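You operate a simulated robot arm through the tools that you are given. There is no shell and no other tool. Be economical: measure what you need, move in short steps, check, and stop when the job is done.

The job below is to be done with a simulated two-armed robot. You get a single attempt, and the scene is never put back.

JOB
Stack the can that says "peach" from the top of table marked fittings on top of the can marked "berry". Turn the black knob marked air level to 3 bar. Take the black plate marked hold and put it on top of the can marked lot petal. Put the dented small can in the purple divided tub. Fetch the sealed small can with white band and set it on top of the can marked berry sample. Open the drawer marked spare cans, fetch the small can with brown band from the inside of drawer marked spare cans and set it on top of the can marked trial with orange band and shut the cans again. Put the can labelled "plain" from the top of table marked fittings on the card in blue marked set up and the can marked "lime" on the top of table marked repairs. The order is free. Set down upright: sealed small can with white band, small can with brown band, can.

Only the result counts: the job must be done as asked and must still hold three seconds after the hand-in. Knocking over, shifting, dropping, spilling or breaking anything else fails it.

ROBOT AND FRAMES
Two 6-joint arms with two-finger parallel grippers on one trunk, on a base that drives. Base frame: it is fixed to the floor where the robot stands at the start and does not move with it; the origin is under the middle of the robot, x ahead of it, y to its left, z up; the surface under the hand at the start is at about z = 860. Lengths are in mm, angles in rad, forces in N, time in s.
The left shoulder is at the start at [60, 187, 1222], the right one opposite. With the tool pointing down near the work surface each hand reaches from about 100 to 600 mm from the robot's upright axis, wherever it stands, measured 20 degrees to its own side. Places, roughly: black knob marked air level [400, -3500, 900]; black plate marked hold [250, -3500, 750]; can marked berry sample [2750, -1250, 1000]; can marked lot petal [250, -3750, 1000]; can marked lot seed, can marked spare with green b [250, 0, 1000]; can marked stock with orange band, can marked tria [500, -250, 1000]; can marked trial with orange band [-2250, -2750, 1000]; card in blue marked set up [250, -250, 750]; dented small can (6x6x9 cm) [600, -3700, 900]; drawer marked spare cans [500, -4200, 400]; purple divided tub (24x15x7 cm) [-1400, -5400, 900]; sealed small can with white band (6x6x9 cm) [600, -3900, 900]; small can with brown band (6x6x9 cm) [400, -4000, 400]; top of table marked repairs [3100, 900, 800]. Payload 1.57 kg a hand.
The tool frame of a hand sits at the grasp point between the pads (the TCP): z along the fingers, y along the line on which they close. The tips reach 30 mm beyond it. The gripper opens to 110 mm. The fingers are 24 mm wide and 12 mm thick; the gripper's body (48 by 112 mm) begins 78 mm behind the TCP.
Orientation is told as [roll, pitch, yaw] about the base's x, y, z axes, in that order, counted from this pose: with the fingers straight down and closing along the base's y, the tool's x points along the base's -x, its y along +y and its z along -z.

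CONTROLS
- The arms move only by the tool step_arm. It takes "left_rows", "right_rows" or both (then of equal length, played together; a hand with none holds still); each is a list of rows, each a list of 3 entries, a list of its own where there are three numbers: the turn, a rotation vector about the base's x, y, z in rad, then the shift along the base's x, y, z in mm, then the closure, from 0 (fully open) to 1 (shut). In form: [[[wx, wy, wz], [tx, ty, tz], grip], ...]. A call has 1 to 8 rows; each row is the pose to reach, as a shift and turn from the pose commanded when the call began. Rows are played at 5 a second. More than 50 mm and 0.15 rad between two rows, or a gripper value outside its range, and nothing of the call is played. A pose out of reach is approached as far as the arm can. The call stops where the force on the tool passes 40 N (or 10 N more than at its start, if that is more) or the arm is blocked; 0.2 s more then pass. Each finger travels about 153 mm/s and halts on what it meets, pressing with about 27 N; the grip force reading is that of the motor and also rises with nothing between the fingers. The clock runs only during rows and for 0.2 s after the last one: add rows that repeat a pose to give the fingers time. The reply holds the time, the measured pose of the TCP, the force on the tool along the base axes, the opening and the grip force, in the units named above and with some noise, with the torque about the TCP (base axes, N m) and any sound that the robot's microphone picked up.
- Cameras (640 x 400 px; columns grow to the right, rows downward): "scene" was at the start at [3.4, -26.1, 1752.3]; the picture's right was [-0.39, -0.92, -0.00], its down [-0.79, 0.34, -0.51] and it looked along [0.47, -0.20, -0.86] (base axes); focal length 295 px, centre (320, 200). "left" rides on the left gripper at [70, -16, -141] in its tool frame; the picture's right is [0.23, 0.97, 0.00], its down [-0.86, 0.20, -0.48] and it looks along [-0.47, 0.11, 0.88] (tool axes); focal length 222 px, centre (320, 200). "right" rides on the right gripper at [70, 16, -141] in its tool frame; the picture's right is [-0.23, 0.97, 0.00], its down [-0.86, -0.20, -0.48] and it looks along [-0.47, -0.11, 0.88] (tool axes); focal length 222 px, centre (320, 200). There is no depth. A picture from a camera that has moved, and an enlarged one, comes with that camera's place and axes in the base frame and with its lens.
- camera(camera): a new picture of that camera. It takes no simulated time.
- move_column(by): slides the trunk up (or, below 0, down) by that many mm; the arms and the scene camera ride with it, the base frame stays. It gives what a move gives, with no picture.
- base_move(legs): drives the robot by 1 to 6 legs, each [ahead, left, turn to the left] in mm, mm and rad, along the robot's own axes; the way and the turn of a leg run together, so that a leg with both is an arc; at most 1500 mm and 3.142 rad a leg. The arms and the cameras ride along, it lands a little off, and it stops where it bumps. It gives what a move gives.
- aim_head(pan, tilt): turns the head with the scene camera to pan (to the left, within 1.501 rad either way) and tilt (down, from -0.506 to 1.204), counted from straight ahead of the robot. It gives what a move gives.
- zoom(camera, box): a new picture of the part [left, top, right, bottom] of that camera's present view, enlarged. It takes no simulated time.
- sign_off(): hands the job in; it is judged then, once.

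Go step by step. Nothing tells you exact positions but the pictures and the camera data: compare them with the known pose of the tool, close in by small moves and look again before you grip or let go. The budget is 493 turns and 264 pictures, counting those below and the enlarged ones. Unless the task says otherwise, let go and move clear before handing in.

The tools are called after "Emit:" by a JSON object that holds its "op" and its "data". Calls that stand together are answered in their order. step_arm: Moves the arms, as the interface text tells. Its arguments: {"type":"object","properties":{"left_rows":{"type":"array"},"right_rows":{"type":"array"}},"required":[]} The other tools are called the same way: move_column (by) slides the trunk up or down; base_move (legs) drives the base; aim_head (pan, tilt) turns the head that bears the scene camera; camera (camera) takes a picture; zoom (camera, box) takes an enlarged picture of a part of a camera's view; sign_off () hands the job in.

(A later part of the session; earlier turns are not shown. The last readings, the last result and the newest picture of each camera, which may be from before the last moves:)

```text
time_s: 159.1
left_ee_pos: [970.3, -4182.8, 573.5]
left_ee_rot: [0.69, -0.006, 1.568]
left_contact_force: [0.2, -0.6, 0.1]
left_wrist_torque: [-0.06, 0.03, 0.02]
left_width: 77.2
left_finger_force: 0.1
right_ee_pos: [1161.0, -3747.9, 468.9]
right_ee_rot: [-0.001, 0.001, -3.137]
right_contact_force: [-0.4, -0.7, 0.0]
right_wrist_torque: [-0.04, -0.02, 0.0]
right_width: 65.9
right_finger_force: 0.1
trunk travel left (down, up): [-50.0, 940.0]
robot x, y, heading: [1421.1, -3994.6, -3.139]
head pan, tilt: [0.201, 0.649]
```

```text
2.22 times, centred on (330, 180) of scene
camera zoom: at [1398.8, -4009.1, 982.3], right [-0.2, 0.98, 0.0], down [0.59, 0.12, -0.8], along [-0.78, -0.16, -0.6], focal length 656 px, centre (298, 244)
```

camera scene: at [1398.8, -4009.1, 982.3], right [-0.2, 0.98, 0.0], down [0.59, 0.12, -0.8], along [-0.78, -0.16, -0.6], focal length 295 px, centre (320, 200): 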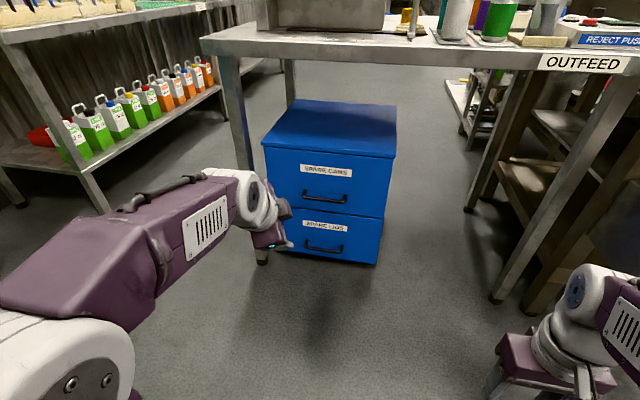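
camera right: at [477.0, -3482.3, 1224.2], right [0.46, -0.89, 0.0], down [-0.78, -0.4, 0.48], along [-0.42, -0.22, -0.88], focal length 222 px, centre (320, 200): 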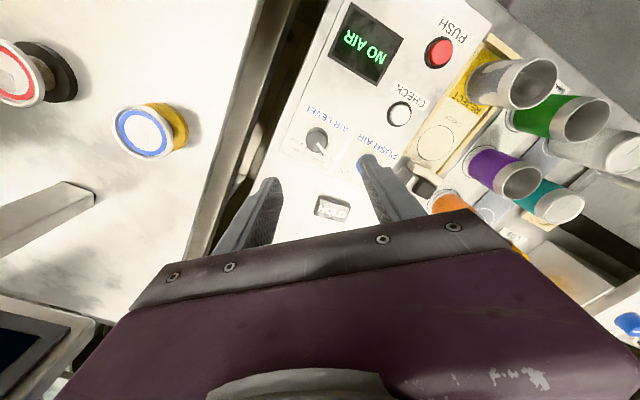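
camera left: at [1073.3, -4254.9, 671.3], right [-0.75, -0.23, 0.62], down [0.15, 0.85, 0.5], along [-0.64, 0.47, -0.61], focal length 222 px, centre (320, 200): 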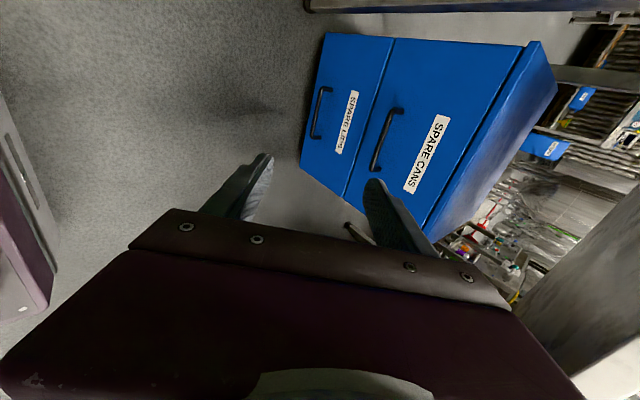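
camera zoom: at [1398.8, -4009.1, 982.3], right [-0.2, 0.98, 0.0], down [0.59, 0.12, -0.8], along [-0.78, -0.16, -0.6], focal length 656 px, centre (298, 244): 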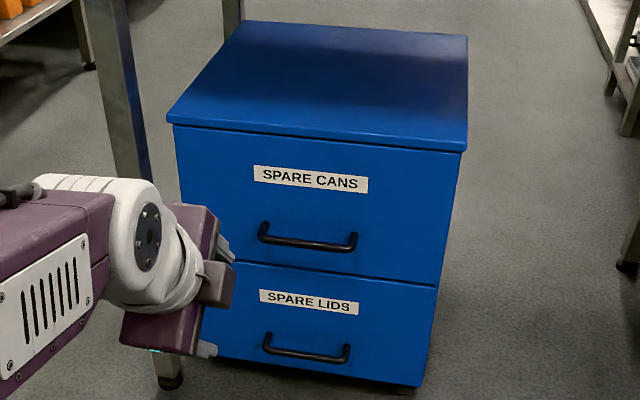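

Triangulated: handle bar ≈[613,-4157,384], drawer face x≈576. I steepen the pitch to 0.35, narrow the fingers to ~30 mm and lower to z≈480, then drive in.

Emit:
{"op": "step_arm", "data": {"left_rows": [[[0, -0.12, 0], [0, 8, -30], 0.5], [[0, -0.24, 0], [0, 16, -60], 0.7], [[0, -0.34, 0], [0, 24, -93], 0.73]]}}

Emit:
{"op": "base_move", "data": {"legs": [[200, 0, 0]]}}

Emit:
{"op": "camera", "data": {"camera": "left"}}

Emit:
{"op": "camera", "data": {"camera": "scene"}}

```text
time_s: 159.9
left_ee_pos: [971.7, -4158.7, 477.7]
left_ee_rot: [0.35, -0.006, 1.571]
left_contact_force: [-0.1, 0.2, 0.4]
left_wrist_torque: [0.01, 0.01, 0.01]
left_width: 30.0
left_finger_force: 0.1
right_ee_pos: [1161.2, -3747.8, 468.9]
right_ee_rot: [0.0, -0.001, -3.14]
right_contact_force: [0.7, 0.0, 0.6]
right_wrist_torque: [-0.04, 0.01, -0.02]
right_width: 66.1
right_finger_force: 0.0
trunk travel left (down, up): [-50.0, 940.0]
robot x, y, heading: [1421.1, -3988.7, -3.138]
head pan, tilt: [0.201, 0.649]
```

```text
time_s: 161.5
left_ee_pos: [769.5, -4159.1, 478.9]
left_ee_rot: [0.352, -0.008, 1.569]
left_contact_force: [-0.8, 0.4, 0.9]
left_wrist_torque: [0.01, 0.0, 0.02]
left_width: 29.8
left_finger_force: 0.0
right_ee_pos: [959.4, -3748.3, 470.1]
right_ee_rot: [0.0, -0.001, -3.139]
right_contact_force: [0.2, -1.4, 0.0]
right_wrist_torque: [0.03, -0.01, 0.01]
right_width: 65.8
right_finger_force: 0.1
trunk travel left (down, up): [-50.0, 940.0]
robot x, y, heading: [1220.6, -3993.6, -3.137]
head pan, tilt: [0.201, 0.649]
```

```text
168 pictures are left
camera left: at [833.7, -4231.3, 605.3], right [-0.91, -0.23, 0.33], down [-0.02, 0.85, 0.52], along [-0.4, 0.47, -0.78], focal length 222 px, centre (320, 200)
```

left: 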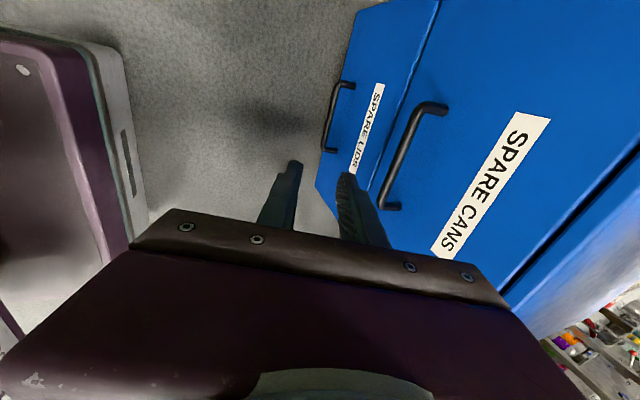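

```text
167 pictures are left
camera scene: at [1197.1, -4009.8, 982.3], right [-0.2, 0.98, 0.0], down [0.59, 0.12, -0.8], along [-0.78, -0.16, -0.6], focal length 295 px, centre (320, 200)
```

scene: 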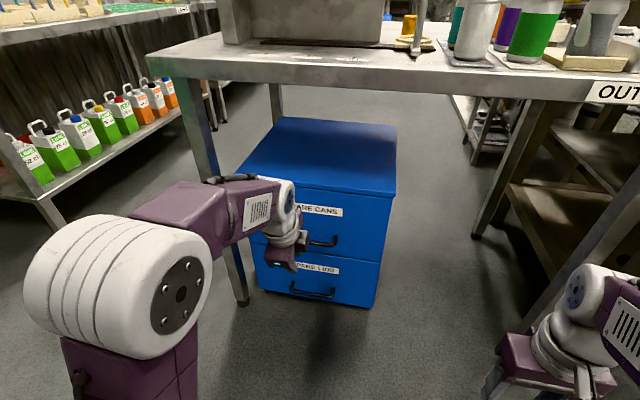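

Emit:
{"op": "base_move", "data": {"legs": [[140, 0, 0]]}}

Emit:
{"op": "camera", "data": {"camera": "left"}}

Emit:
{"op": "zoom", "data": {"camera": "scene", "box": [220, 120, 420, 320]}}

```text
time_s: 162.8
left_ee_pos: [627.2, -4160.3, 478.8]
left_ee_rot: [0.35, -0.006, 1.571]
left_contact_force: [-0.6, 0.5, -0.9]
left_wrist_torque: [0.02, -0.01, 0.02]
left_width: 29.5
left_finger_force: 0.0
right_ee_pos: [816.0, -3750.0, 469.6]
right_ee_rot: [0.0, 0.0, -3.138]
right_contact_force: [-0.4, 0.3, 0.2]
right_wrist_torque: [0.0, 0.01, 0.02]
right_width: 65.8
right_finger_force: 0.0
trunk travel left (down, up): [-50.0, 940.0]
robot x, y, heading: [1076.3, -3996.8, -3.137]
head pan, tilt: [0.201, 0.649]
```

```text
166 pictures are left
camera left: at [690.2, -4231.6, 605.3], right [-0.91, -0.23, 0.33], down [-0.02, 0.85, 0.52], along [-0.4, 0.47, -0.78], focal length 222 px, centre (320, 200)
```

left: 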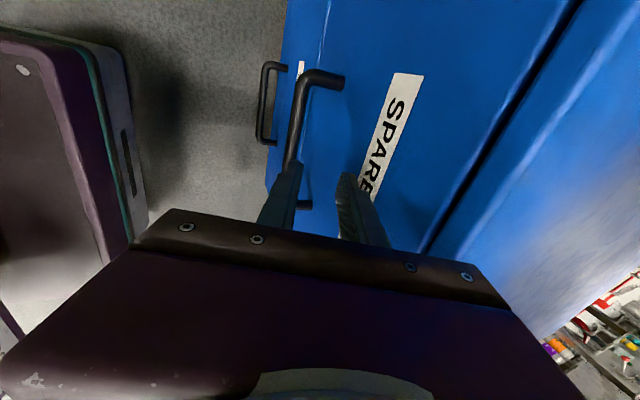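

```text
2.00 times, centred on (320, 220) of scene
camera zoom: at [1053.7, -4010.2, 982.3], right [-0.2, 0.98, 0.0], down [0.59, 0.12, -0.8], along [-0.78, -0.16, -0.6], focal length 590 px, centre (320, 160)
```

zoom: 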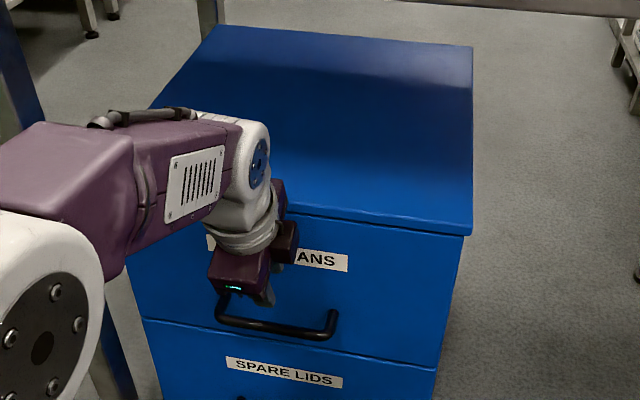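

Emit:
{"op": "step_arm", "data": {"left_rows": [[[0, 0, 0], [-4, 0, -25], 0.73], [[0, 0, 0], [-6, 0, -48], 0.73]]}}

Emit:
{"op": "zoom", "data": {"camera": "left", "box": [220, 40, 420, 240]}}

Emit:
{"op": "zoom", "data": {"camera": "scene", "box": [270, 180, 370, 290]}}

```text
time_s: 163.4
left_ee_pos: [620.4, -4159.8, 430.4]
left_ee_rot: [0.351, -0.008, 1.572]
left_contact_force: [4.9, 0.5, 3.8]
left_wrist_torque: [-0.01, 0.08, -0.01]
left_width: 27.0
left_finger_force: 0.2
right_ee_pos: [815.5, -3747.9, 470.2]
right_ee_rot: [0.0, -0.001, -3.14]
right_contact_force: [-0.2, -0.6, 0.6]
right_wrist_torque: [0.01, 0.0, -0.02]
right_width: 65.9
right_finger_force: 0.1
trunk travel left (down, up): [-50.0, 940.0]
robot x, y, heading: [1074.8, -3996.5, -3.136]
head pan, tilt: [0.201, 0.649]
```

```text
2.00 times, centred on (320, 140) of left
camera zoom: at [684.5, -4231.2, 557.2], right [-0.91, -0.23, 0.33], down [-0.02, 0.85, 0.52], along [-0.4, 0.47, -0.78], focal length 444 px, centre (320, 320)
```

zoom: 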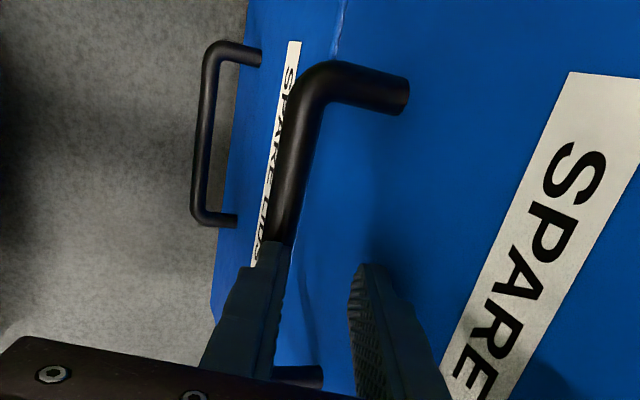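

```text
3.64 times, centred on (320, 235) of scene
camera zoom: at [1054.5, -4010.0, 982.5], right [-0.2, 0.98, 0.0], down [0.59, 0.12, -0.8], along [-0.78, -0.16, -0.6], focal length 1074 px, centre (320, 73)
```

zoom: 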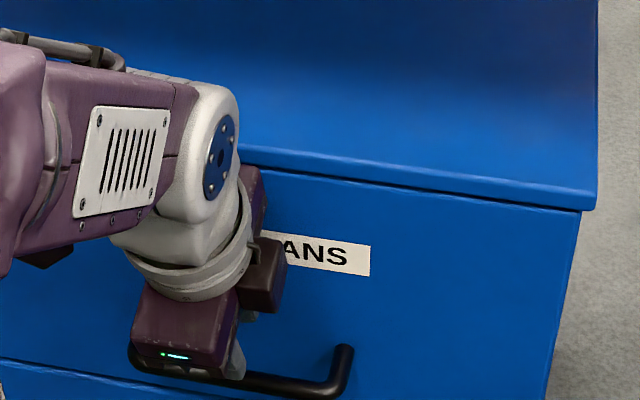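

The front finger sits over the bar; I shift back +16 mm in x and lower again.

Emit:
{"op": "step_arm", "data": {"left_rows": [[[0, 0, 0], [0, 0, 15], 0.73], [[0, 0, 0], [16, 0, 15], 0.73], [[0, 0, 0], [16, 0, 0], 0.73]]}}

Emit:
{"op": "zoom", "data": {"camera": "left", "box": [220, 40, 420, 240]}}

```text
time_s: 164.2
left_ee_pos: [637.3, -4159.5, 431.1]
left_ee_rot: [0.35, -0.008, 1.57]
left_contact_force: [0.3, 0.1, 0.2]
left_wrist_torque: [-0.01, 0.02, 0.01]
left_width: 29.7
left_finger_force: 0.0
right_ee_pos: [816.1, -3749.5, 469.1]
right_ee_rot: [-0.001, 0.001, -3.138]
right_contact_force: [0.0, -0.5, 0.0]
right_wrist_torque: [0.0, 0.01, 0.03]
right_width: 66.0
right_finger_force: 0.0
trunk travel left (down, up): [-50.0, 940.0]
robot x, y, heading: [1075.4, -3992.5, -3.138]
head pan, tilt: [0.201, 0.649]
```

```text
2.00 times, centred on (320, 140) of left
camera zoom: at [701.5, -4231.8, 557.8], right [-0.91, -0.23, 0.33], down [-0.02, 0.85, 0.52], along [-0.4, 0.47, -0.78], focal length 444 px, centre (320, 320)
```

zoom: 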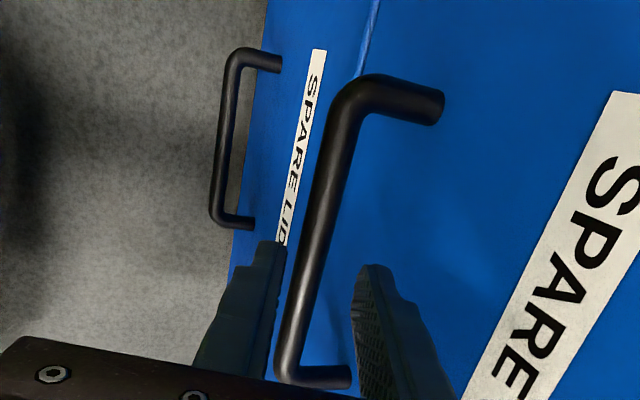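

Emit:
{"op": "step_arm", "data": {"left_rows": [[[0, 0, 0], [-5, 0, -14], 0.73], [[0, 0, 0], [-9, 0, -26], 0.73], [[0, 0, 0], [-12, 0, -35], 0.73]]}}

Emit:
{"op": "zoom", "data": {"camera": "left", "box": [220, 40, 420, 240]}}

```text
time_s: 165.0
left_ee_pos: [624.5, -4159.7, 395.0]
left_ee_rot: [0.351, -0.007, 1.572]
left_contact_force: [0.5, 0.0, -0.8]
left_wrist_torque: [-0.02, -0.01, 0.01]
left_width: 29.8
left_finger_force: 0.0
right_ee_pos: [817.0, -3749.7, 469.5]
right_ee_rot: [-0.001, 0.0, -3.137]
right_contact_force: [0.4, 0.7, 0.2]
right_wrist_torque: [0.02, -0.01, 0.0]
right_width: 66.1
right_finger_force: 0.1
trunk travel left (down, up): [-50.0, 940.0]
robot x, y, heading: [1080.7, -3993.5, -3.138]
head pan, tilt: [0.201, 0.649]
```

```text
2.00 times, centred on (320, 140) of left
camera zoom: at [688.0, -4231.3, 521.7], right [-0.91, -0.23, 0.33], down [-0.02, 0.85, 0.52], along [-0.4, 0.47, -0.78], focal length 444 px, centre (320, 320)
```

zoom: 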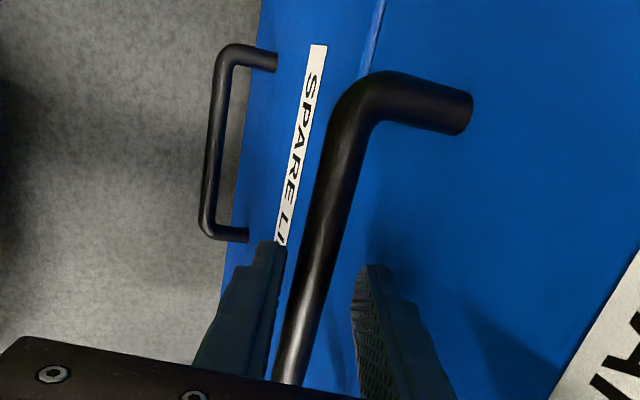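

The bar is between the fingers. Close the grip, then pull by backing the base.

Emit:
{"op": "step_arm", "data": {"left_rows": [[[0, 0, 0], [-1, 0, -4], 0.8], [[0, 0, 0], [-1, 0, -4], 0.95], [[0, 0, 0], [-1, 0, -4], 0.95]]}}

Emit:
{"op": "zoom", "data": {"camera": "left", "box": [220, 40, 420, 240]}}

```text
time_s: 165.8
left_ee_pos: [626.3, -4159.7, 388.6]
left_ee_rot: [0.345, -0.007, 1.572]
left_contact_force: [18.6, 3.4, -5.9]
left_wrist_torque: [0.07, -0.15, 0.46]
left_width: 13.8
left_finger_force: 30.0
right_ee_pos: [815.6, -3747.9, 468.5]
right_ee_rot: [0.001, -0.001, -3.139]
right_contact_force: [0.2, -0.1, -0.1]
right_wrist_torque: [0.03, 0.02, 0.05]
right_width: 65.8
right_finger_force: 0.1
trunk travel left (down, up): [-50.0, 940.0]
robot x, y, heading: [1075.2, -3994.4, -3.14]
head pan, tilt: [0.201, 0.649]
```

```text
2.00 times, centred on (320, 140) of left
camera zoom: at [689.0, -4231.9, 517.0], right [-0.92, -0.23, 0.33], down [-0.03, 0.85, 0.52], along [-0.4, 0.47, -0.79], focal length 444 px, centre (320, 320)
```

zoom: 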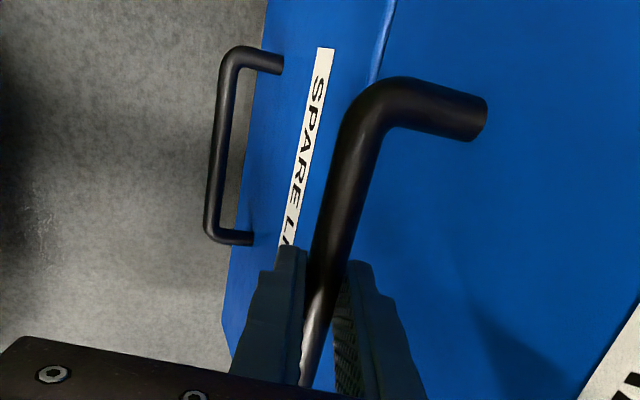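

Emit:
{"op": "base_move", "data": {"legs": [[-150, 0, 0]]}}

Emit:
{"op": "camera", "data": {"camera": "scene"}}

```text
time_s: 167.2
left_ee_pos: [773.1, -4161.0, 390.3]
left_ee_rot: [0.346, -0.008, 1.572]
left_contact_force: [-0.5, 0.9, -16.7]
left_wrist_torque: [0.1, -0.01, 0.3]
left_width: 13.8
left_finger_force: 30.2
right_ee_pos: [965.6, -3748.5, 468.5]
right_ee_rot: [-0.001, 0.003, -3.14]
right_contact_force: [0.9, -0.3, -1.1]
right_wrist_torque: [0.01, 0.02, 0.04]
right_width: 66.1
right_finger_force: 0.1
trunk travel left (down, up): [-50.0, 940.0]
robot x, y, heading: [1226.0, -3993.0, -3.134]
head pan, tilt: [0.201, 0.649]
```

```text
159 pictures are left
camera scene: at [1202.6, -4010.3, 982.3], right [-0.2, 0.98, 0.0], down [0.59, 0.12, -0.8], along [-0.78, -0.16, -0.61], focal length 295 px, centre (320, 200)
```

scene: 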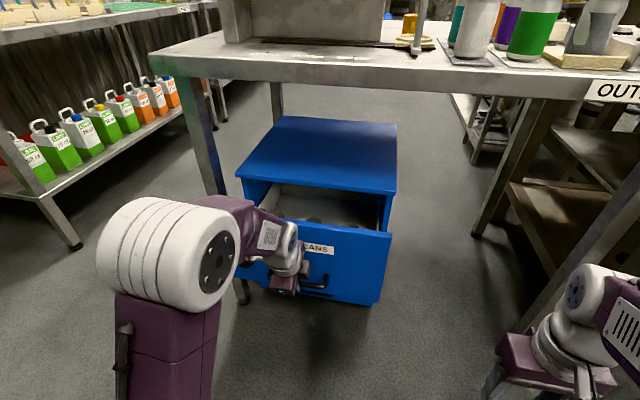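

The drawer opens. Pull on further.

Emit:
{"op": "base_move", "data": {"legs": [[-110, 0, 0]]}}

Emit:
{"op": "camera", "data": {"camera": "scene"}}

```text
time_s: 168.4
left_ee_pos: [884.7, -4161.6, 389.2]
left_ee_rot: [0.347, -0.006, 1.573]
left_contact_force: [0.2, -4.0, -12.4]
left_wrist_torque: [-0.12, -0.01, 0.31]
left_width: 13.9
left_finger_force: 30.7
right_ee_pos: [1076.8, -3748.8, 468.3]
right_ee_rot: [-0.002, 0.002, -3.139]
right_contact_force: [-0.1, 0.0, 0.1]
right_wrist_torque: [0.0, -0.01, -0.01]
right_width: 65.8
right_finger_force: 0.0
trunk travel left (down, up): [-50.0, 940.0]
robot x, y, heading: [1337.9, -3991.6, -3.138]
head pan, tilt: [0.201, 0.649]
```

```text
158 pictures are left
camera scene: at [1313.7, -4009.9, 982.3], right [-0.2, 0.98, 0.0], down [0.59, 0.12, -0.8], along [-0.78, -0.16, -0.61], focal length 295 px, centre (320, 200)
```

scene: 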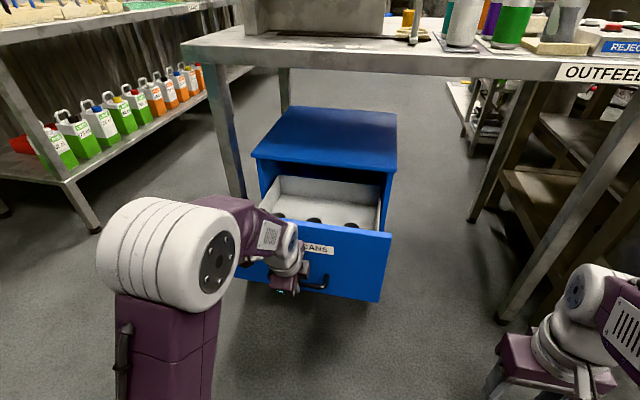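

The cans are near the drawer's front; enough opening. Release and retreat from the handle.

Emit:
{"op": "step_arm", "data": {"left_rows": [[[0, 0, 0], [0, 0, 1], 0.73], [[0, 0, 0], [0, 0, 1], 0.73], [[0, 0, 0], [8, 0, 24], 0.73], [[0, 0, 0], [20, 0, 58], 0.7], [[0, 0, 0], [60, 0, 88], 0.5], [[0, 0, 0], [60, 0, 130], 0.3], [[0, 0, 0], [60, 0, 175], 0], [[0, 0, 0], [60, 0, 220], 0]]}}

Emit:
{"op": "move_column", "data": {"by": 400}}

Emit:
{"op": "aim_head", "data": {"pan": 0.2, "tilt": 0.95}}

Emit:
{"op": "camera", "data": {"camera": "scene"}}

```text
time_s: 170.2
left_ee_pos: [945.8, -4160.2, 611.8]
left_ee_rot: [0.349, -0.009, 1.572]
left_contact_force: [-0.9, 0.0, -0.6]
left_wrist_torque: [-0.01, -0.04, 0.0]
left_width: 110.1
left_finger_force: 0.1
right_ee_pos: [1076.1, -3748.3, 468.4]
right_ee_rot: [-0.001, 0.001, -3.138]
right_contact_force: [0.1, -0.1, -1.0]
right_wrist_torque: [-0.01, 0.0, -0.01]
right_width: 65.8
right_finger_force: 0.0
trunk travel left (down, up): [-50.0, 940.0]
robot x, y, heading: [1334.0, -3993.9, -3.137]
head pan, tilt: [0.201, 0.649]
```

```text
time_s: 174.0
left_ee_pos: [944.6, -4160.4, 1010.5]
left_ee_rot: [0.349, -0.007, 1.572]
left_contact_force: [-0.9, 0.2, 0.2]
left_wrist_torque: [-0.01, 0.0, 0.02]
left_width: 109.7
left_finger_force: 0.1
right_ee_pos: [1076.7, -3748.8, 868.2]
right_ee_rot: [0.0, 0.0, -3.138]
right_contact_force: [0.5, 0.6, -0.1]
right_wrist_torque: [0.01, 0.0, 0.01]
right_width: 66.0
right_finger_force: 0.1
trunk travel left (down, up): [-450.0, 540.0]
robot x, y, heading: [1339.1, -3990.3, -3.134]
head pan, tilt: [0.201, 0.649]
```

```text
time_s: 174.8
left_ee_pos: [945.8, -4160.1, 1011.0]
left_ee_rot: [0.348, -0.007, 1.574]
left_contact_force: [-0.2, 0.5, -0.2]
left_wrist_torque: [-0.02, -0.02, -0.03]
left_width: 110.2
left_finger_force: 0.0
right_ee_pos: [1075.8, -3748.7, 870.1]
right_ee_rot: [0.001, 0.002, -3.137]
right_contact_force: [0.9, 0.5, -0.2]
right_wrist_torque: [0.01, -0.01, -0.04]
right_width: 65.9
right_finger_force: 0.0
trunk travel left (down, up): [-450.0, 540.0]
robot x, y, heading: [1337.7, -3993.5, -3.136]
head pan, tilt: [0.201, 0.949]
```

```text
157 pictures are left
camera scene: at [1328.4, -4006.5, 1358.3], right [-0.2, 0.98, 0.0], down [0.8, 0.17, -0.58], along [-0.57, -0.12, -0.81], focal length 295 px, centre (320, 200)
```

scene: 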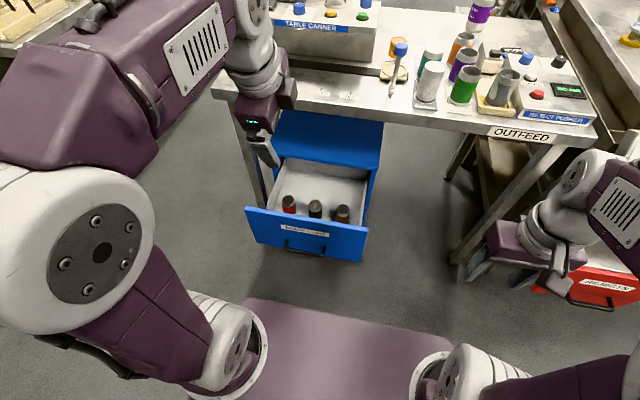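

Emit:
{"op": "zoom", "data": {"camera": "scene", "box": [250, 150, 390, 260]}}

```text
3.64 times, centred on (320, 205) of scene
camera zoom: at [1328.4, -4006.5, 1358.3], right [-0.2, 0.98, 0.0], down [0.8, 0.17, -0.58], along [-0.57, -0.12, -0.81], focal length 1074 px, centre (320, 182)
```

zoom: 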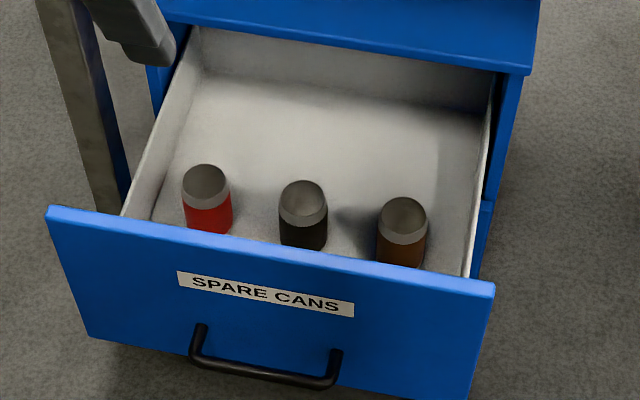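

The brown-banded can is the right one, at roughly [690,-4051]. I roll the left hand back (closing along y), keeping the 0.35 tilt to stay clear of the table edge.

Emit:
{"op": "step_arm", "data": {"left_rows": [[[0.048, 0, 0.131], [0, 0, 0], 0], [[0.096, 0, 0.263], [0, 0, 0], 0], [[0.144, 0, 0.394], [0, 0, 0], 0], [[0.192, 0, 0.526], [0, 0, 0], 0], [[0.24, 0, 0.657], [0, 0, 0], 0], [[0.288, 0, 0.789], [0, 0, 0], 0], [[0.336, 0, 0.92], [0, 0, 0], 0], [[0.384, 0, 1.052], [0, 0, 0], 0]]}}

Emit:
{"op": "step_arm", "data": {"left_rows": [[[0.048, 0, 0.131], [0, 0, 0], 0], [[0.096, 0, 0.263], [0, 0, 0], 0], [[0.144, 0, 0.394], [0, 0, 0], 0], [[0.155, 0, 0.423], [0, 0, 0], 0]]}}

Emit:
{"op": "base_move", "data": {"legs": [[80, 0, 0]]}}

Emit:
{"op": "camera", "data": {"camera": "left"}}

```text
time_s: 176.6
left_ee_pos: [945.7, -4159.8, 1011.2]
left_ee_rot: [0.155, -0.32, 2.671]
left_contact_force: [0.5, -0.8, 0.5]
left_wrist_torque: [-0.01, -0.01, 0.0]
left_width: 110.0
left_finger_force: 0.1
right_ee_pos: [1076.6, -3748.7, 869.3]
right_ee_rot: [-0.001, -0.001, -3.138]
right_contact_force: [0.1, 0.9, -0.1]
right_wrist_torque: [0.02, -0.02, -0.03]
right_width: 66.0
right_finger_force: 0.1
trunk travel left (down, up): [-450.0, 540.0]
robot x, y, heading: [1338.6, -3992.5, -3.139]
head pan, tilt: [0.201, 0.949]
```

```text
time_s: 177.6
left_ee_pos: [945.2, -4159.4, 1011.5]
left_ee_rot: [-0.004, -0.356, -3.138]
left_contact_force: [0.9, 0.5, 0.6]
left_wrist_torque: [-0.01, 0.02, -0.02]
left_width: 109.8
left_finger_force: 0.0
right_ee_pos: [1075.9, -3748.9, 870.4]
right_ee_rot: [0.0, 0.0, -3.139]
right_contact_force: [-0.3, 0.6, 0.0]
right_wrist_torque: [0.0, -0.03, -0.02]
right_width: 66.1
right_finger_force: 0.0
trunk travel left (down, up): [-450.0, 540.0]
robot x, y, heading: [1336.5, -3991.5, -3.134]
head pan, tilt: [0.201, 0.949]
```

```text
time_s: 178.7
left_ee_pos: [864.3, -4160.5, 1009.5]
left_ee_rot: [-0.003, -0.353, -3.137]
left_contact_force: [0.0, -0.8, -0.2]
left_wrist_torque: [-0.02, -0.06, 0.0]
left_width: 110.1
left_finger_force: 0.1
right_ee_pos: [995.9, -3749.2, 869.8]
right_ee_rot: [-0.002, 0.002, -3.136]
right_contact_force: [-0.3, 0.4, 0.3]
right_wrist_torque: [-0.01, 0.0, -0.01]
right_width: 66.1
right_finger_force: 0.0
trunk travel left (down, up): [-450.0, 540.0]
robot x, y, heading: [1257.6, -3994.4, -3.138]
head pan, tilt: [0.201, 0.949]
```

```text
155 pictures are left
camera left: at [978.8, -4145.5, 1119.2], right [0.22, -0.97, -0.08], down [-0.64, -0.2, 0.74], along [-0.74, -0.11, -0.66], focal length 222 px, centre (320, 200)
```

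left: 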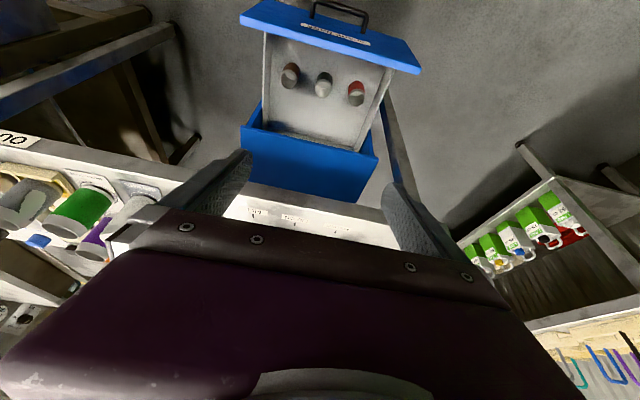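

Emit:
{"op": "move_column", "data": {"by": -150}}

Emit:
{"op": "step_arm", "data": {"left_rows": [[[0, 0, 0], [0, 20, -40], 0], [[0, 0, 0], [0, 40, -80], 0], [[0, 0, 0], [-10, 60, -120], 0], [[0, 0, 0], [-25, 80, -155], 0], [[0, 0, 0], [-45, 95, -190], 0], [[0, 0, 0], [-65, 103, -225], 0]]}}

Emit:
{"op": "camera", "data": {"camera": "left"}}

Emit:
{"op": "camera", "data": {"camera": "scene"}}

```text
time_s: 180.4
left_ee_pos: [865.6, -4161.6, 861.5]
left_ee_rot: [-0.004, -0.356, -3.136]
left_contact_force: [0.6, 0.5, 0.5]
left_wrist_torque: [-0.01, 0.0, -0.03]
left_width: 110.0
left_finger_force: 0.1
right_ee_pos: [996.3, -3749.1, 718.9]
right_ee_rot: [0.002, -0.001, -3.137]
right_contact_force: [0.7, 0.4, -0.2]
right_wrist_torque: [0.02, -0.06, -0.01]
right_width: 66.0
right_finger_force: 0.1
trunk travel left (down, up): [-300.0, 690.0]
robot x, y, heading: [1256.7, -3991.5, -3.14]
head pan, tilt: [0.201, 0.949]
```

```text
time_s: 181.8
left_ee_pos: [799.5, -4055.9, 634.9]
left_ee_rot: [-0.004, -0.357, -3.136]
left_contact_force: [0.3, -0.2, 0.2]
left_wrist_torque: [0.01, 0.02, 0.02]
left_width: 109.9
left_finger_force: 0.0
right_ee_pos: [996.5, -3748.8, 718.5]
right_ee_rot: [0.0, 0.0, -3.135]
right_contact_force: [0.3, -0.4, 0.4]
right_wrist_torque: [0.03, 0.02, -0.03]
right_width: 66.1
right_finger_force: 0.1
trunk travel left (down, up): [-300.0, 690.0]
robot x, y, heading: [1257.0, -3997.8, -3.141]
head pan, tilt: [0.201, 0.949]
```

```text
154 pictures are left
camera left: at [914.2, -4040.6, 744.0], right [0.22, -0.97, -0.08], down [-0.63, -0.2, 0.75], along [-0.74, -0.11, -0.66], focal length 222 px, centre (320, 200)
```

left: 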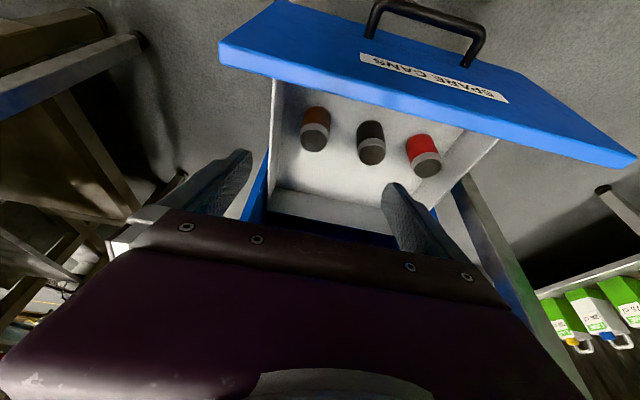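

```text
153 pictures are left
camera scene: at [1248.1, -4006.8, 1208.2], right [-0.2, 0.98, 0.0], down [0.8, 0.17, -0.58], along [-0.57, -0.12, -0.81], focal length 295 px, centre (320, 200)
```

scene: 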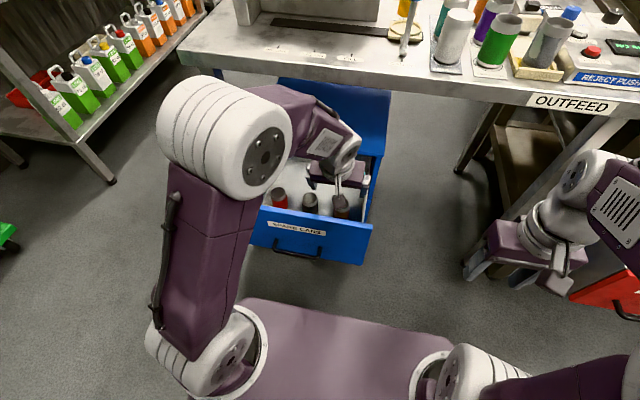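

Can spacing along y is tight, so I'll grip with the fingers closing along x: hand vertical, rolled 90°.

Emit:
{"op": "step_arm", "data": {"left_rows": [[[0, -0.12, 0], [0, 0, 10], 0], [[0, -0.24, 0], [0, 0, 20], 0], [[0, -0.355, 0], [0, 0, 30], 0]]}}

Emit:
{"op": "step_arm", "data": {"left_rows": [[[0, 0, -0.14], [-5, 0, 0], 0], [[0, 0, -0.28], [-10, 0, 0], 0], [[0, 0, -0.42], [-15, 0, 0], 0], [[0, 0, -0.56], [-20, 0, 0], 0], [[0, 0, -0.7], [-25, 0, 0], 0], [[0, 0, -0.84], [-30, 0, 0], 0], [[0, 0, -0.98], [-35, 0, 0], 0], [[0, 0, -1.12], [-40, 0, 0], 0]]}}

Emit:
{"op": "step_arm", "data": {"left_rows": [[[0, 0, -0.14], [-5, 0, 0], 0], [[0, 0, -0.28], [-10, 0, 0], 0], [[0, 0, -0.42], [-15, 0, 0], 0], [[0, 0, -0.451], [-20, 0, 0], 0]]}}

Emit:
{"op": "camera", "data": {"camera": "left"}}

Emit:
{"op": "camera", "data": {"camera": "scene"}}

```text
time_s: 182.6
left_ee_pos: [800.0, -4057.0, 666.1]
left_ee_rot: [-0.003, 0.002, -3.14]
left_contact_force: [0.2, 0.1, 0.4]
left_wrist_torque: [-0.02, 0.03, -0.01]
left_width: 109.8
left_finger_force: 0.0
right_ee_pos: [995.4, -3749.0, 719.1]
right_ee_rot: [0.001, 0.002, -3.136]
right_contact_force: [-0.1, 0.3, -0.1]
right_wrist_torque: [0.03, 0.0, 0.01]
right_width: 66.2
right_finger_force: 0.1
trunk travel left (down, up): [-300.0, 690.0]
robot x, y, heading: [1258.2, -3992.3, -3.134]
head pan, tilt: [0.201, 0.949]
```

```text
time_s: 184.4
left_ee_pos: [760.9, -4057.5, 666.7]
left_ee_rot: [-0.001, -0.001, 2.023]
left_contact_force: [0.4, -0.8, 0.6]
left_wrist_torque: [0.02, -0.03, -0.01]
left_width: 110.1
left_finger_force: 0.1
right_ee_pos: [996.3, -3749.4, 719.6]
right_ee_rot: [-0.001, 0.0, -3.136]
right_contact_force: [0.0, 1.3, -0.4]
right_wrist_torque: [0.0, -0.01, 0.01]
right_width: 65.8
right_finger_force: 0.1
trunk travel left (down, up): [-300.0, 690.0]
robot x, y, heading: [1257.0, -3990.8, -3.136]
head pan, tilt: [0.201, 0.949]
```

```text
time_s: 185.4
left_ee_pos: [739.5, -4057.7, 666.1]
left_ee_rot: [-0.002, -0.001, 1.572]
left_contact_force: [-0.4, 0.3, -0.1]
left_wrist_torque: [-0.03, 0.0, 0.0]
left_width: 110.1
left_finger_force: 0.1
right_ee_pos: [997.2, -3749.5, 719.2]
right_ee_rot: [0.0, 0.0, -3.138]
right_contact_force: [-0.7, 0.2, 0.0]
right_wrist_torque: [-0.03, 0.04, 0.01]
right_width: 66.1
right_finger_force: 0.2
trunk travel left (down, up): [-300.0, 690.0]
robot x, y, heading: [1259.1, -3993.9, -3.14]
head pan, tilt: [0.201, 0.949]
```

```text
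152 pictures are left
camera left: at [756.8, -4129.1, 807.1], right [-0.97, -0.23, 0.0], down [-0.2, 0.85, 0.48], along [-0.11, 0.47, -0.88], focal length 222 px, centre (320, 200)
```

left: 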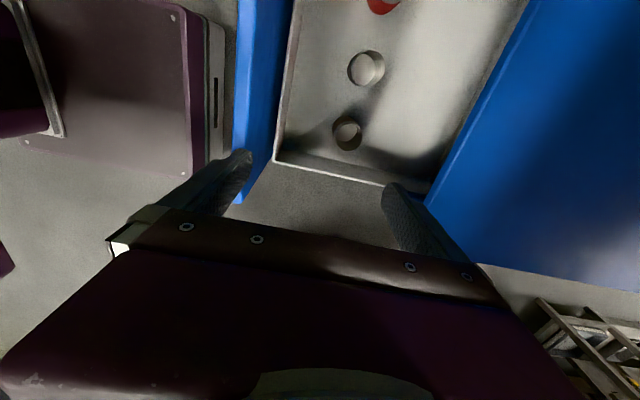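

```text
151 pictures are left
camera scene: at [1248.6, -4006.9, 1208.2], right [-0.2, 0.98, 0.0], down [0.8, 0.17, -0.58], along [-0.57, -0.12, -0.81], focal length 295 px, centre (320, 200)
```

scene: 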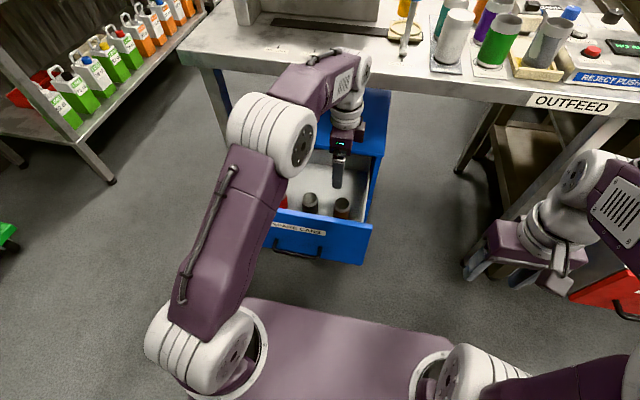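

Camera nearly overhead puts the can at ≈[698,-4060], top ≈430. Descend first at x≈740, then look.

Emit:
{"op": "step_arm", "data": {"left_rows": [[[0, 0, 0], [0, -1, -40], 0], [[0, 0, 0], [0, -2, -80], 0], [[0, 0, 0], [0, -2, -120], 0], [[0, 0, 0], [0, -2, -140], 0]]}}

Emit:
{"op": "camera", "data": {"camera": "left"}}

Emit:
{"op": "camera", "data": {"camera": "scene"}}

```text
time_s: 186.4
left_ee_pos: [741.3, -4060.1, 525.5]
left_ee_rot: [-0.001, 0.0, 1.573]
left_contact_force: [-0.1, -0.2, -0.5]
left_wrist_torque: [0.01, -0.01, 0.02]
left_width: 109.9
left_finger_force: 0.1
right_ee_pos: [996.3, -3747.6, 720.3]
right_ee_rot: [0.0, 0.0, -3.137]
right_contact_force: [-0.1, -0.3, 0.7]
right_wrist_torque: [0.03, -0.01, -0.02]
right_width: 65.9
right_finger_force: 0.0
trunk travel left (down, up): [-300.0, 690.0]
robot x, y, heading: [1259.1, -3995.3, -3.137]
head pan, tilt: [0.201, 0.949]
```

```text
150 pictures are left
camera left: at [757.6, -4131.1, 667.3], right [-0.97, -0.23, 0.0], down [-0.2, 0.85, 0.48], along [-0.11, 0.47, -0.88], focal length 222 px, centre (320, 200)
```

left: 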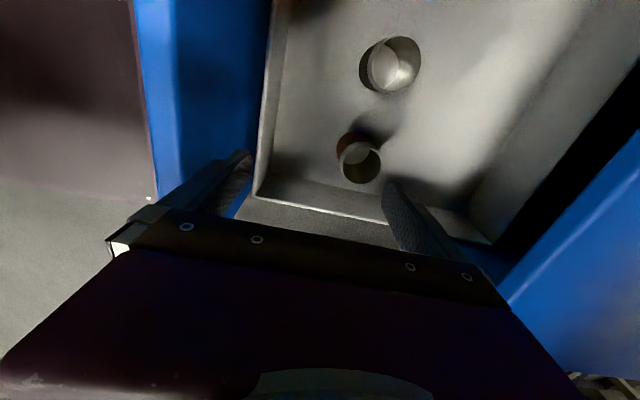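

```text
149 pictures are left
camera scene: at [1248.6, -4006.8, 1208.2], right [-0.2, 0.98, 0.0], down [0.8, 0.17, -0.58], along [-0.57, -0.12, -0.81], focal length 295 px, centre (320, 200)
```

scene: 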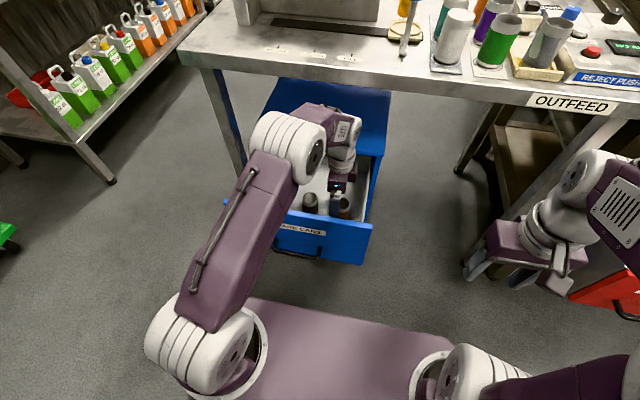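

Emit:
{"op": "step_arm", "data": {"left_rows": [[[0, 0, 0], [-22, 0, 0], 0], [[0, 0, 0], [-44, -1, -5], 0], [[0, 0, 0], [-44, -1, -40], 0], [[0, 0, 0], [-44, -1, -75], 0], [[0, 0, 0], [-44, -1, -100], 0]]}}

Emit:
{"op": "camera", "data": {"camera": "left"}}

```text
time_s: 187.6
left_ee_pos: [698.0, -4061.0, 427.0]
left_ee_rot: [-0.001, 0.0, 1.575]
left_contact_force: [-0.1, 0.3, 0.0]
left_wrist_torque: [0.01, 0.02, -0.01]
left_width: 109.9
left_finger_force: 0.0
right_ee_pos: [996.7, -3748.0, 719.3]
right_ee_rot: [0.002, 0.0, -3.137]
right_contact_force: [-0.3, -0.9, -0.6]
right_wrist_torque: [0.02, 0.01, 0.0]
right_width: 65.9
right_finger_force: 0.0
trunk travel left (down, up): [-300.0, 690.0]
robot x, y, heading: [1260.4, -3990.1, -3.136]
head pan, tilt: [0.201, 0.949]
```

```text
148 pictures are left
camera left: at [713.8, -4131.9, 567.7], right [-0.97, -0.23, 0.0], down [-0.2, 0.85, 0.48], along [-0.11, 0.47, -0.88], focal length 222 px, centre (320, 200)
```

left: 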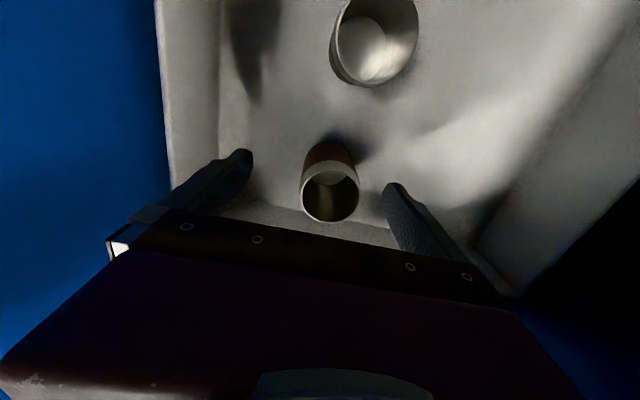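

Emit:
{"op": "step_arm", "data": {"left_rows": [[[0, 0, 0], [-6, -5, -8], 0], [[0, 0, 0], [-6, -5, -20], 0], [[0, 0, 0], [-6, -5, -20], 0.3], [[0, 0, 0], [-6, -5, -20], 0.6], [[0, 0, 0], [-6, -5, -20], 0.75], [[0, 0, 0], [-6, -5, -20], 0.75]]}}

Emit:
{"op": "camera", "data": {"camera": "left"}}

```text
time_s: 189.0
left_ee_pos: [691.9, -4066.5, 407.2]
left_ee_rot: [-0.003, 0.001, 1.573]
left_contact_force: [-0.5, -1.0, 0.6]
left_wrist_torque: [0.01, 0.01, 0.0]
left_width: 48.8
left_finger_force: 27.2
right_ee_pos: [996.7, -3748.8, 718.9]
right_ee_rot: [0.0, 0.0, -3.136]
right_contact_force: [-0.1, -0.6, 0.7]
right_wrist_torque: [0.02, 0.04, -0.01]
right_width: 65.8
right_finger_force: 0.1
trunk travel left (down, up): [-300.0, 690.0]
robot x, y, heading: [1261.9, -3993.4, -3.134]
head pan, tilt: [0.201, 0.949]
```

```text
147 pictures are left
camera left: at [707.8, -4136.5, 548.6], right [-0.97, -0.23, 0.0], down [-0.2, 0.85, 0.48], along [-0.11, 0.47, -0.88], focal length 222 px, centre (320, 200)
```

left: 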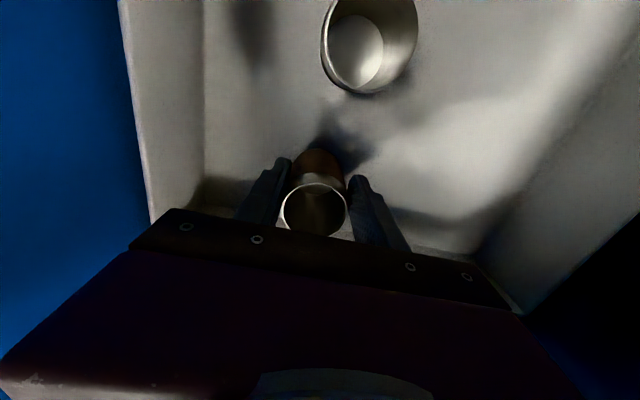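

Gripped (49 mm). Lift inside the drawer, shift outwards, then raise clear of the front.

Emit:
{"op": "step_arm", "data": {"left_rows": [[[0, 0, 0], [0, 0, 20], 0.75], [[0, 0, 0], [5, 0, 55], 0.75], [[0, 0, 0], [40, 0, 85], 0.75], [[0, 0, 0], [65, 0, 120], 0.75], [[0, 0, 0], [70, 0, 165], 0.75], [[0, 0, 0], [75, 0, 210], 0.75], [[0, 0, 0], [80, 0, 255], 0.75], [[0, 0, 0], [85, 0, 300], 0.75]]}}

Emit:
{"op": "camera", "data": {"camera": "left"}}

Emit:
{"op": "camera", "data": {"camera": "scene"}}

```text
time_s: 190.8
left_ee_pos: [774.8, -4066.9, 708.1]
left_ee_rot: [-0.002, 0.001, 1.574]
left_contact_force: [0.2, 0.3, -0.6]
left_wrist_torque: [0.04, -0.03, -0.04]
left_width: 48.6
left_finger_force: 26.9
right_ee_pos: [997.1, -3748.6, 719.4]
right_ee_rot: [-0.001, 0.0, -3.136]
right_contact_force: [-0.1, -0.1, -0.3]
right_wrist_torque: [-0.01, -0.01, 0.0]
right_width: 65.9
right_finger_force: 0.0
trunk travel left (down, up): [-300.0, 690.0]
robot x, y, heading: [1258.7, -3994.5, -3.135]
head pan, tilt: [0.201, 0.949]
```

```text
146 pictures are left
camera left: at [791.3, -4136.5, 848.7], right [-0.97, -0.23, 0.0], down [-0.2, 0.85, 0.48], along [-0.11, 0.47, -0.88], focal length 222 px, centre (320, 200)
```

left: 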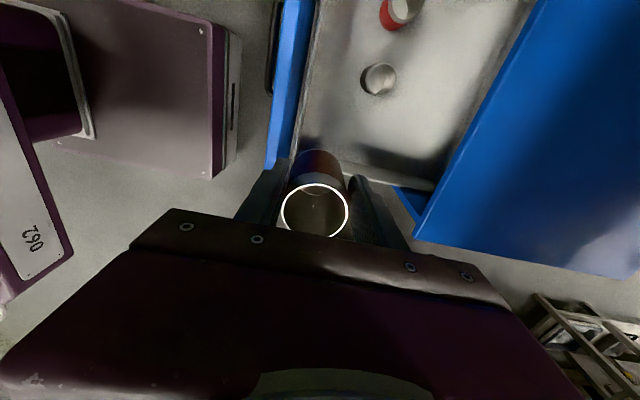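

```text
145 pictures are left
camera scene: at [1249.1, -4006.9, 1208.2], right [-0.2, 0.98, 0.0], down [0.8, 0.17, -0.58], along [-0.57, -0.12, -0.81], focal length 295 px, centre (320, 200)
```

scene: 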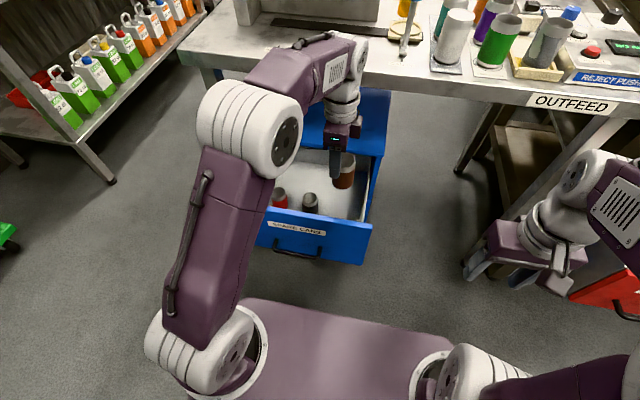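

Brown can in the left hand. I back off, tuck the left hand in, and prepare the right hand (closed, slightly pitched) to push the drawer shut.

Emit:
{"op": "base_move", "data": {"legs": [[-250, 0, 0], [0, 200, 0]]}}

Emit:
{"op": "step_arm", "data": {"left_rows": [[[0, 0, 0], [35, -10, 30], 0.75], [[0, 0, 0], [70, -20, 60], 0.75], [[0, 0, 0], [105, -30, 90], 0.75], [[0, 0, 0], [140, -40, 110], 0.75], [[0, 0, 0], [175, -50, 120], 0.75]], "right_rows": [[[0, 0.07, 0], [-30, -20, -40], 0.6], [[0, 0.14, 0], [-60, -40, -80], 0.8], [[0, 0.21, 0], [-95, -60, -115], 1], [[0, 0.28, 0], [-130, -80, -150], 1], [[0, 0.35, 0], [-165, -100, -180], 1]]}}

Emit:
{"op": "camera", "data": {"camera": "scene"}}

Emit:
{"op": "camera", "data": {"camera": "right"}}

```text
time_s: 193.8
left_ee_pos: [1022.2, -4269.2, 707.1]
left_ee_rot: [-0.002, -0.002, 1.58]
left_contact_force: [-0.3, 0.2, -0.4]
left_wrist_torque: [0.02, -0.03, 0.0]
left_width: 48.2
left_finger_force: 26.8
right_ee_pos: [1241.3, -3951.0, 719.4]
right_ee_rot: [-0.002, 0.0, -3.13]
right_contact_force: [0.7, 0.2, 0.1]
right_wrist_torque: [0.01, 0.02, -0.01]
right_width: 66.1
right_finger_force: 0.0
trunk travel left (down, up): [-300.0, 690.0]
robot x, y, heading: [1508.3, -4195.2, -3.122]
head pan, tilt: [0.201, 0.949]
```

```text
refused: row 1 steps farther than a row can; nothing moved
```

```text
144 pictures are left
camera scene: at [1495.5, -4208.1, 1208.2], right [-0.21, 0.98, 0.0], down [0.79, 0.17, -0.58], along [-0.57, -0.12, -0.81], focal length 295 px, centre (320, 200)
```

scene: 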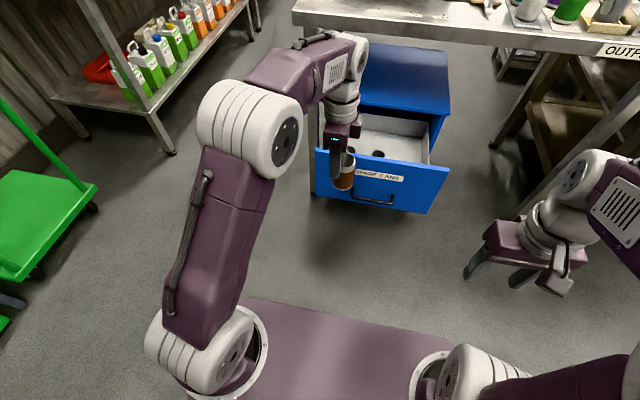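

```text
143 pictures are left
camera right: at [1311.3, -3969.1, 860.4], right [-0.22, -0.98, 0.0], down [-0.86, 0.19, 0.48], along [-0.47, 0.1, -0.88], focal length 222 px, centre (320, 200)
```

right: 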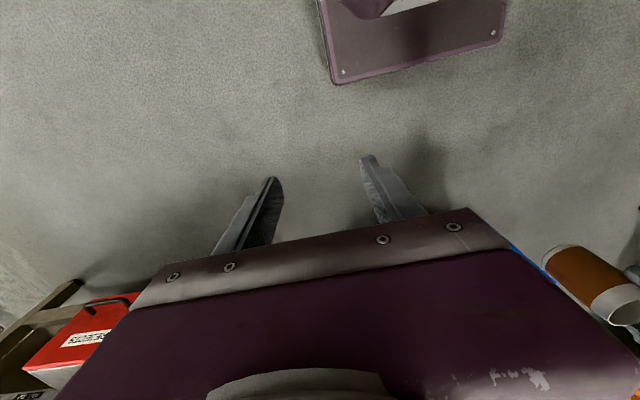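

Emit:
{"op": "step_arm", "data": {"left_rows": [[[0, 0, 0], [22, -6, 20], 0.75], [[0, 0, 0], [44, -12, 40], 0.75], [[0, 0, 0], [66, -18, 60], 0.75], [[0, 0, 0], [88, -25, 80], 0.75], [[0, 0, 0], [110, -30, 100], 0.75], [[0, 0, 0], [132, -35, 110], 0.75], [[0, 0, 0], [155, -40, 120], 0.75], [[0, 0, 0], [175, -45, 120], 0.75]], "right_rows": [[[0, 0.05, 0], [-20, -12, -23], 0.6], [[0, 0.09, 0], [-40, -24, -46], 0.8], [[0, 0.13, 0], [-60, -36, -69], 1], [[0, 0.18, 0], [-80, -48, -92], 1], [[0, 0.22, 0], [-100, -60, -115], 1], [[0, 0.26, 0], [-120, -72, -138], 1], [[0, 0.31, 0], [-140, -84, -161], 1], [[0, 0.35, 0], [-165, -100, -184], 1]]}}

Emit:
{"op": "camera", "data": {"camera": "scene"}}

Emit:
{"op": "camera", "data": {"camera": "right"}}

```text
time_s: 195.6
left_ee_pos: [1197.6, -4314.6, 824.8]
left_ee_rot: [-0.002, -0.001, 1.581]
left_contact_force: [-0.4, 0.3, -0.9]
left_wrist_torque: [0.03, 0.0, -0.05]
left_width: 48.2
left_finger_force: 26.7
right_ee_pos: [1091.6, -4037.8, 549.5]
right_ee_rot: [-0.014, -0.319, -3.132]
right_contact_force: [-0.3, 0.1, -0.2]
right_wrist_torque: [0.04, -0.04, 0.01]
right_width: 0.3
right_finger_force: 21.8
right hand out of reach, approached as far as the arm can: row 8
trunk travel left (down, up): [-300.0, 690.0]
robot x, y, heading: [1506.8, -4196.7, -3.131]
head pan, tilt: [0.201, 0.949]
```

```text
142 pictures are left
camera scene: at [1495.6, -4207.3, 1208.2], right [-0.21, 0.98, 0.0], down [0.79, 0.17, -0.58], along [-0.57, -0.12, -0.81], focal length 295 px, centre (320, 200)
```

scene: 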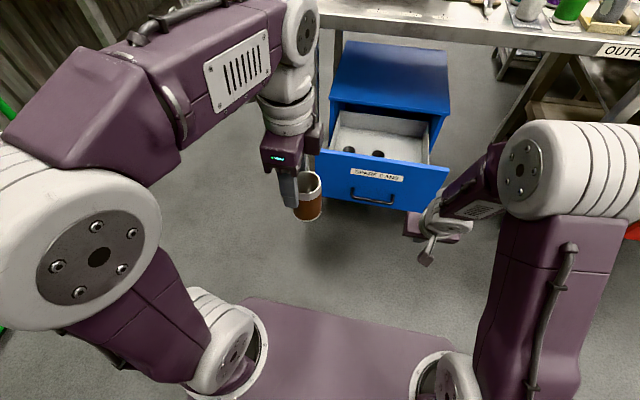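

```text
141 pictures are left
camera right: at [1202.8, -4057.7, 660.8], right [-0.21, -0.98, 0.06], down [-0.66, 0.19, 0.73], along [-0.72, 0.11, -0.69], focal length 222 px, centre (320, 200)
```

right: 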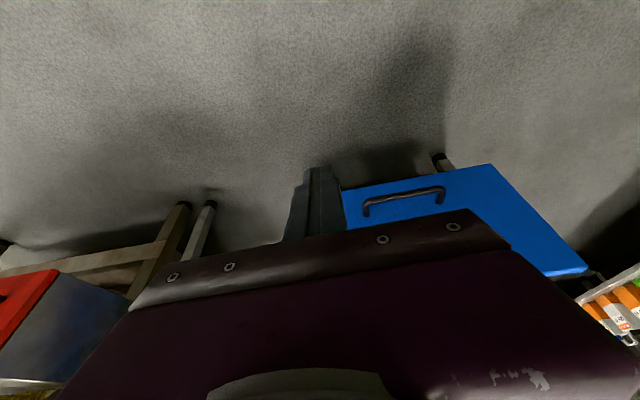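

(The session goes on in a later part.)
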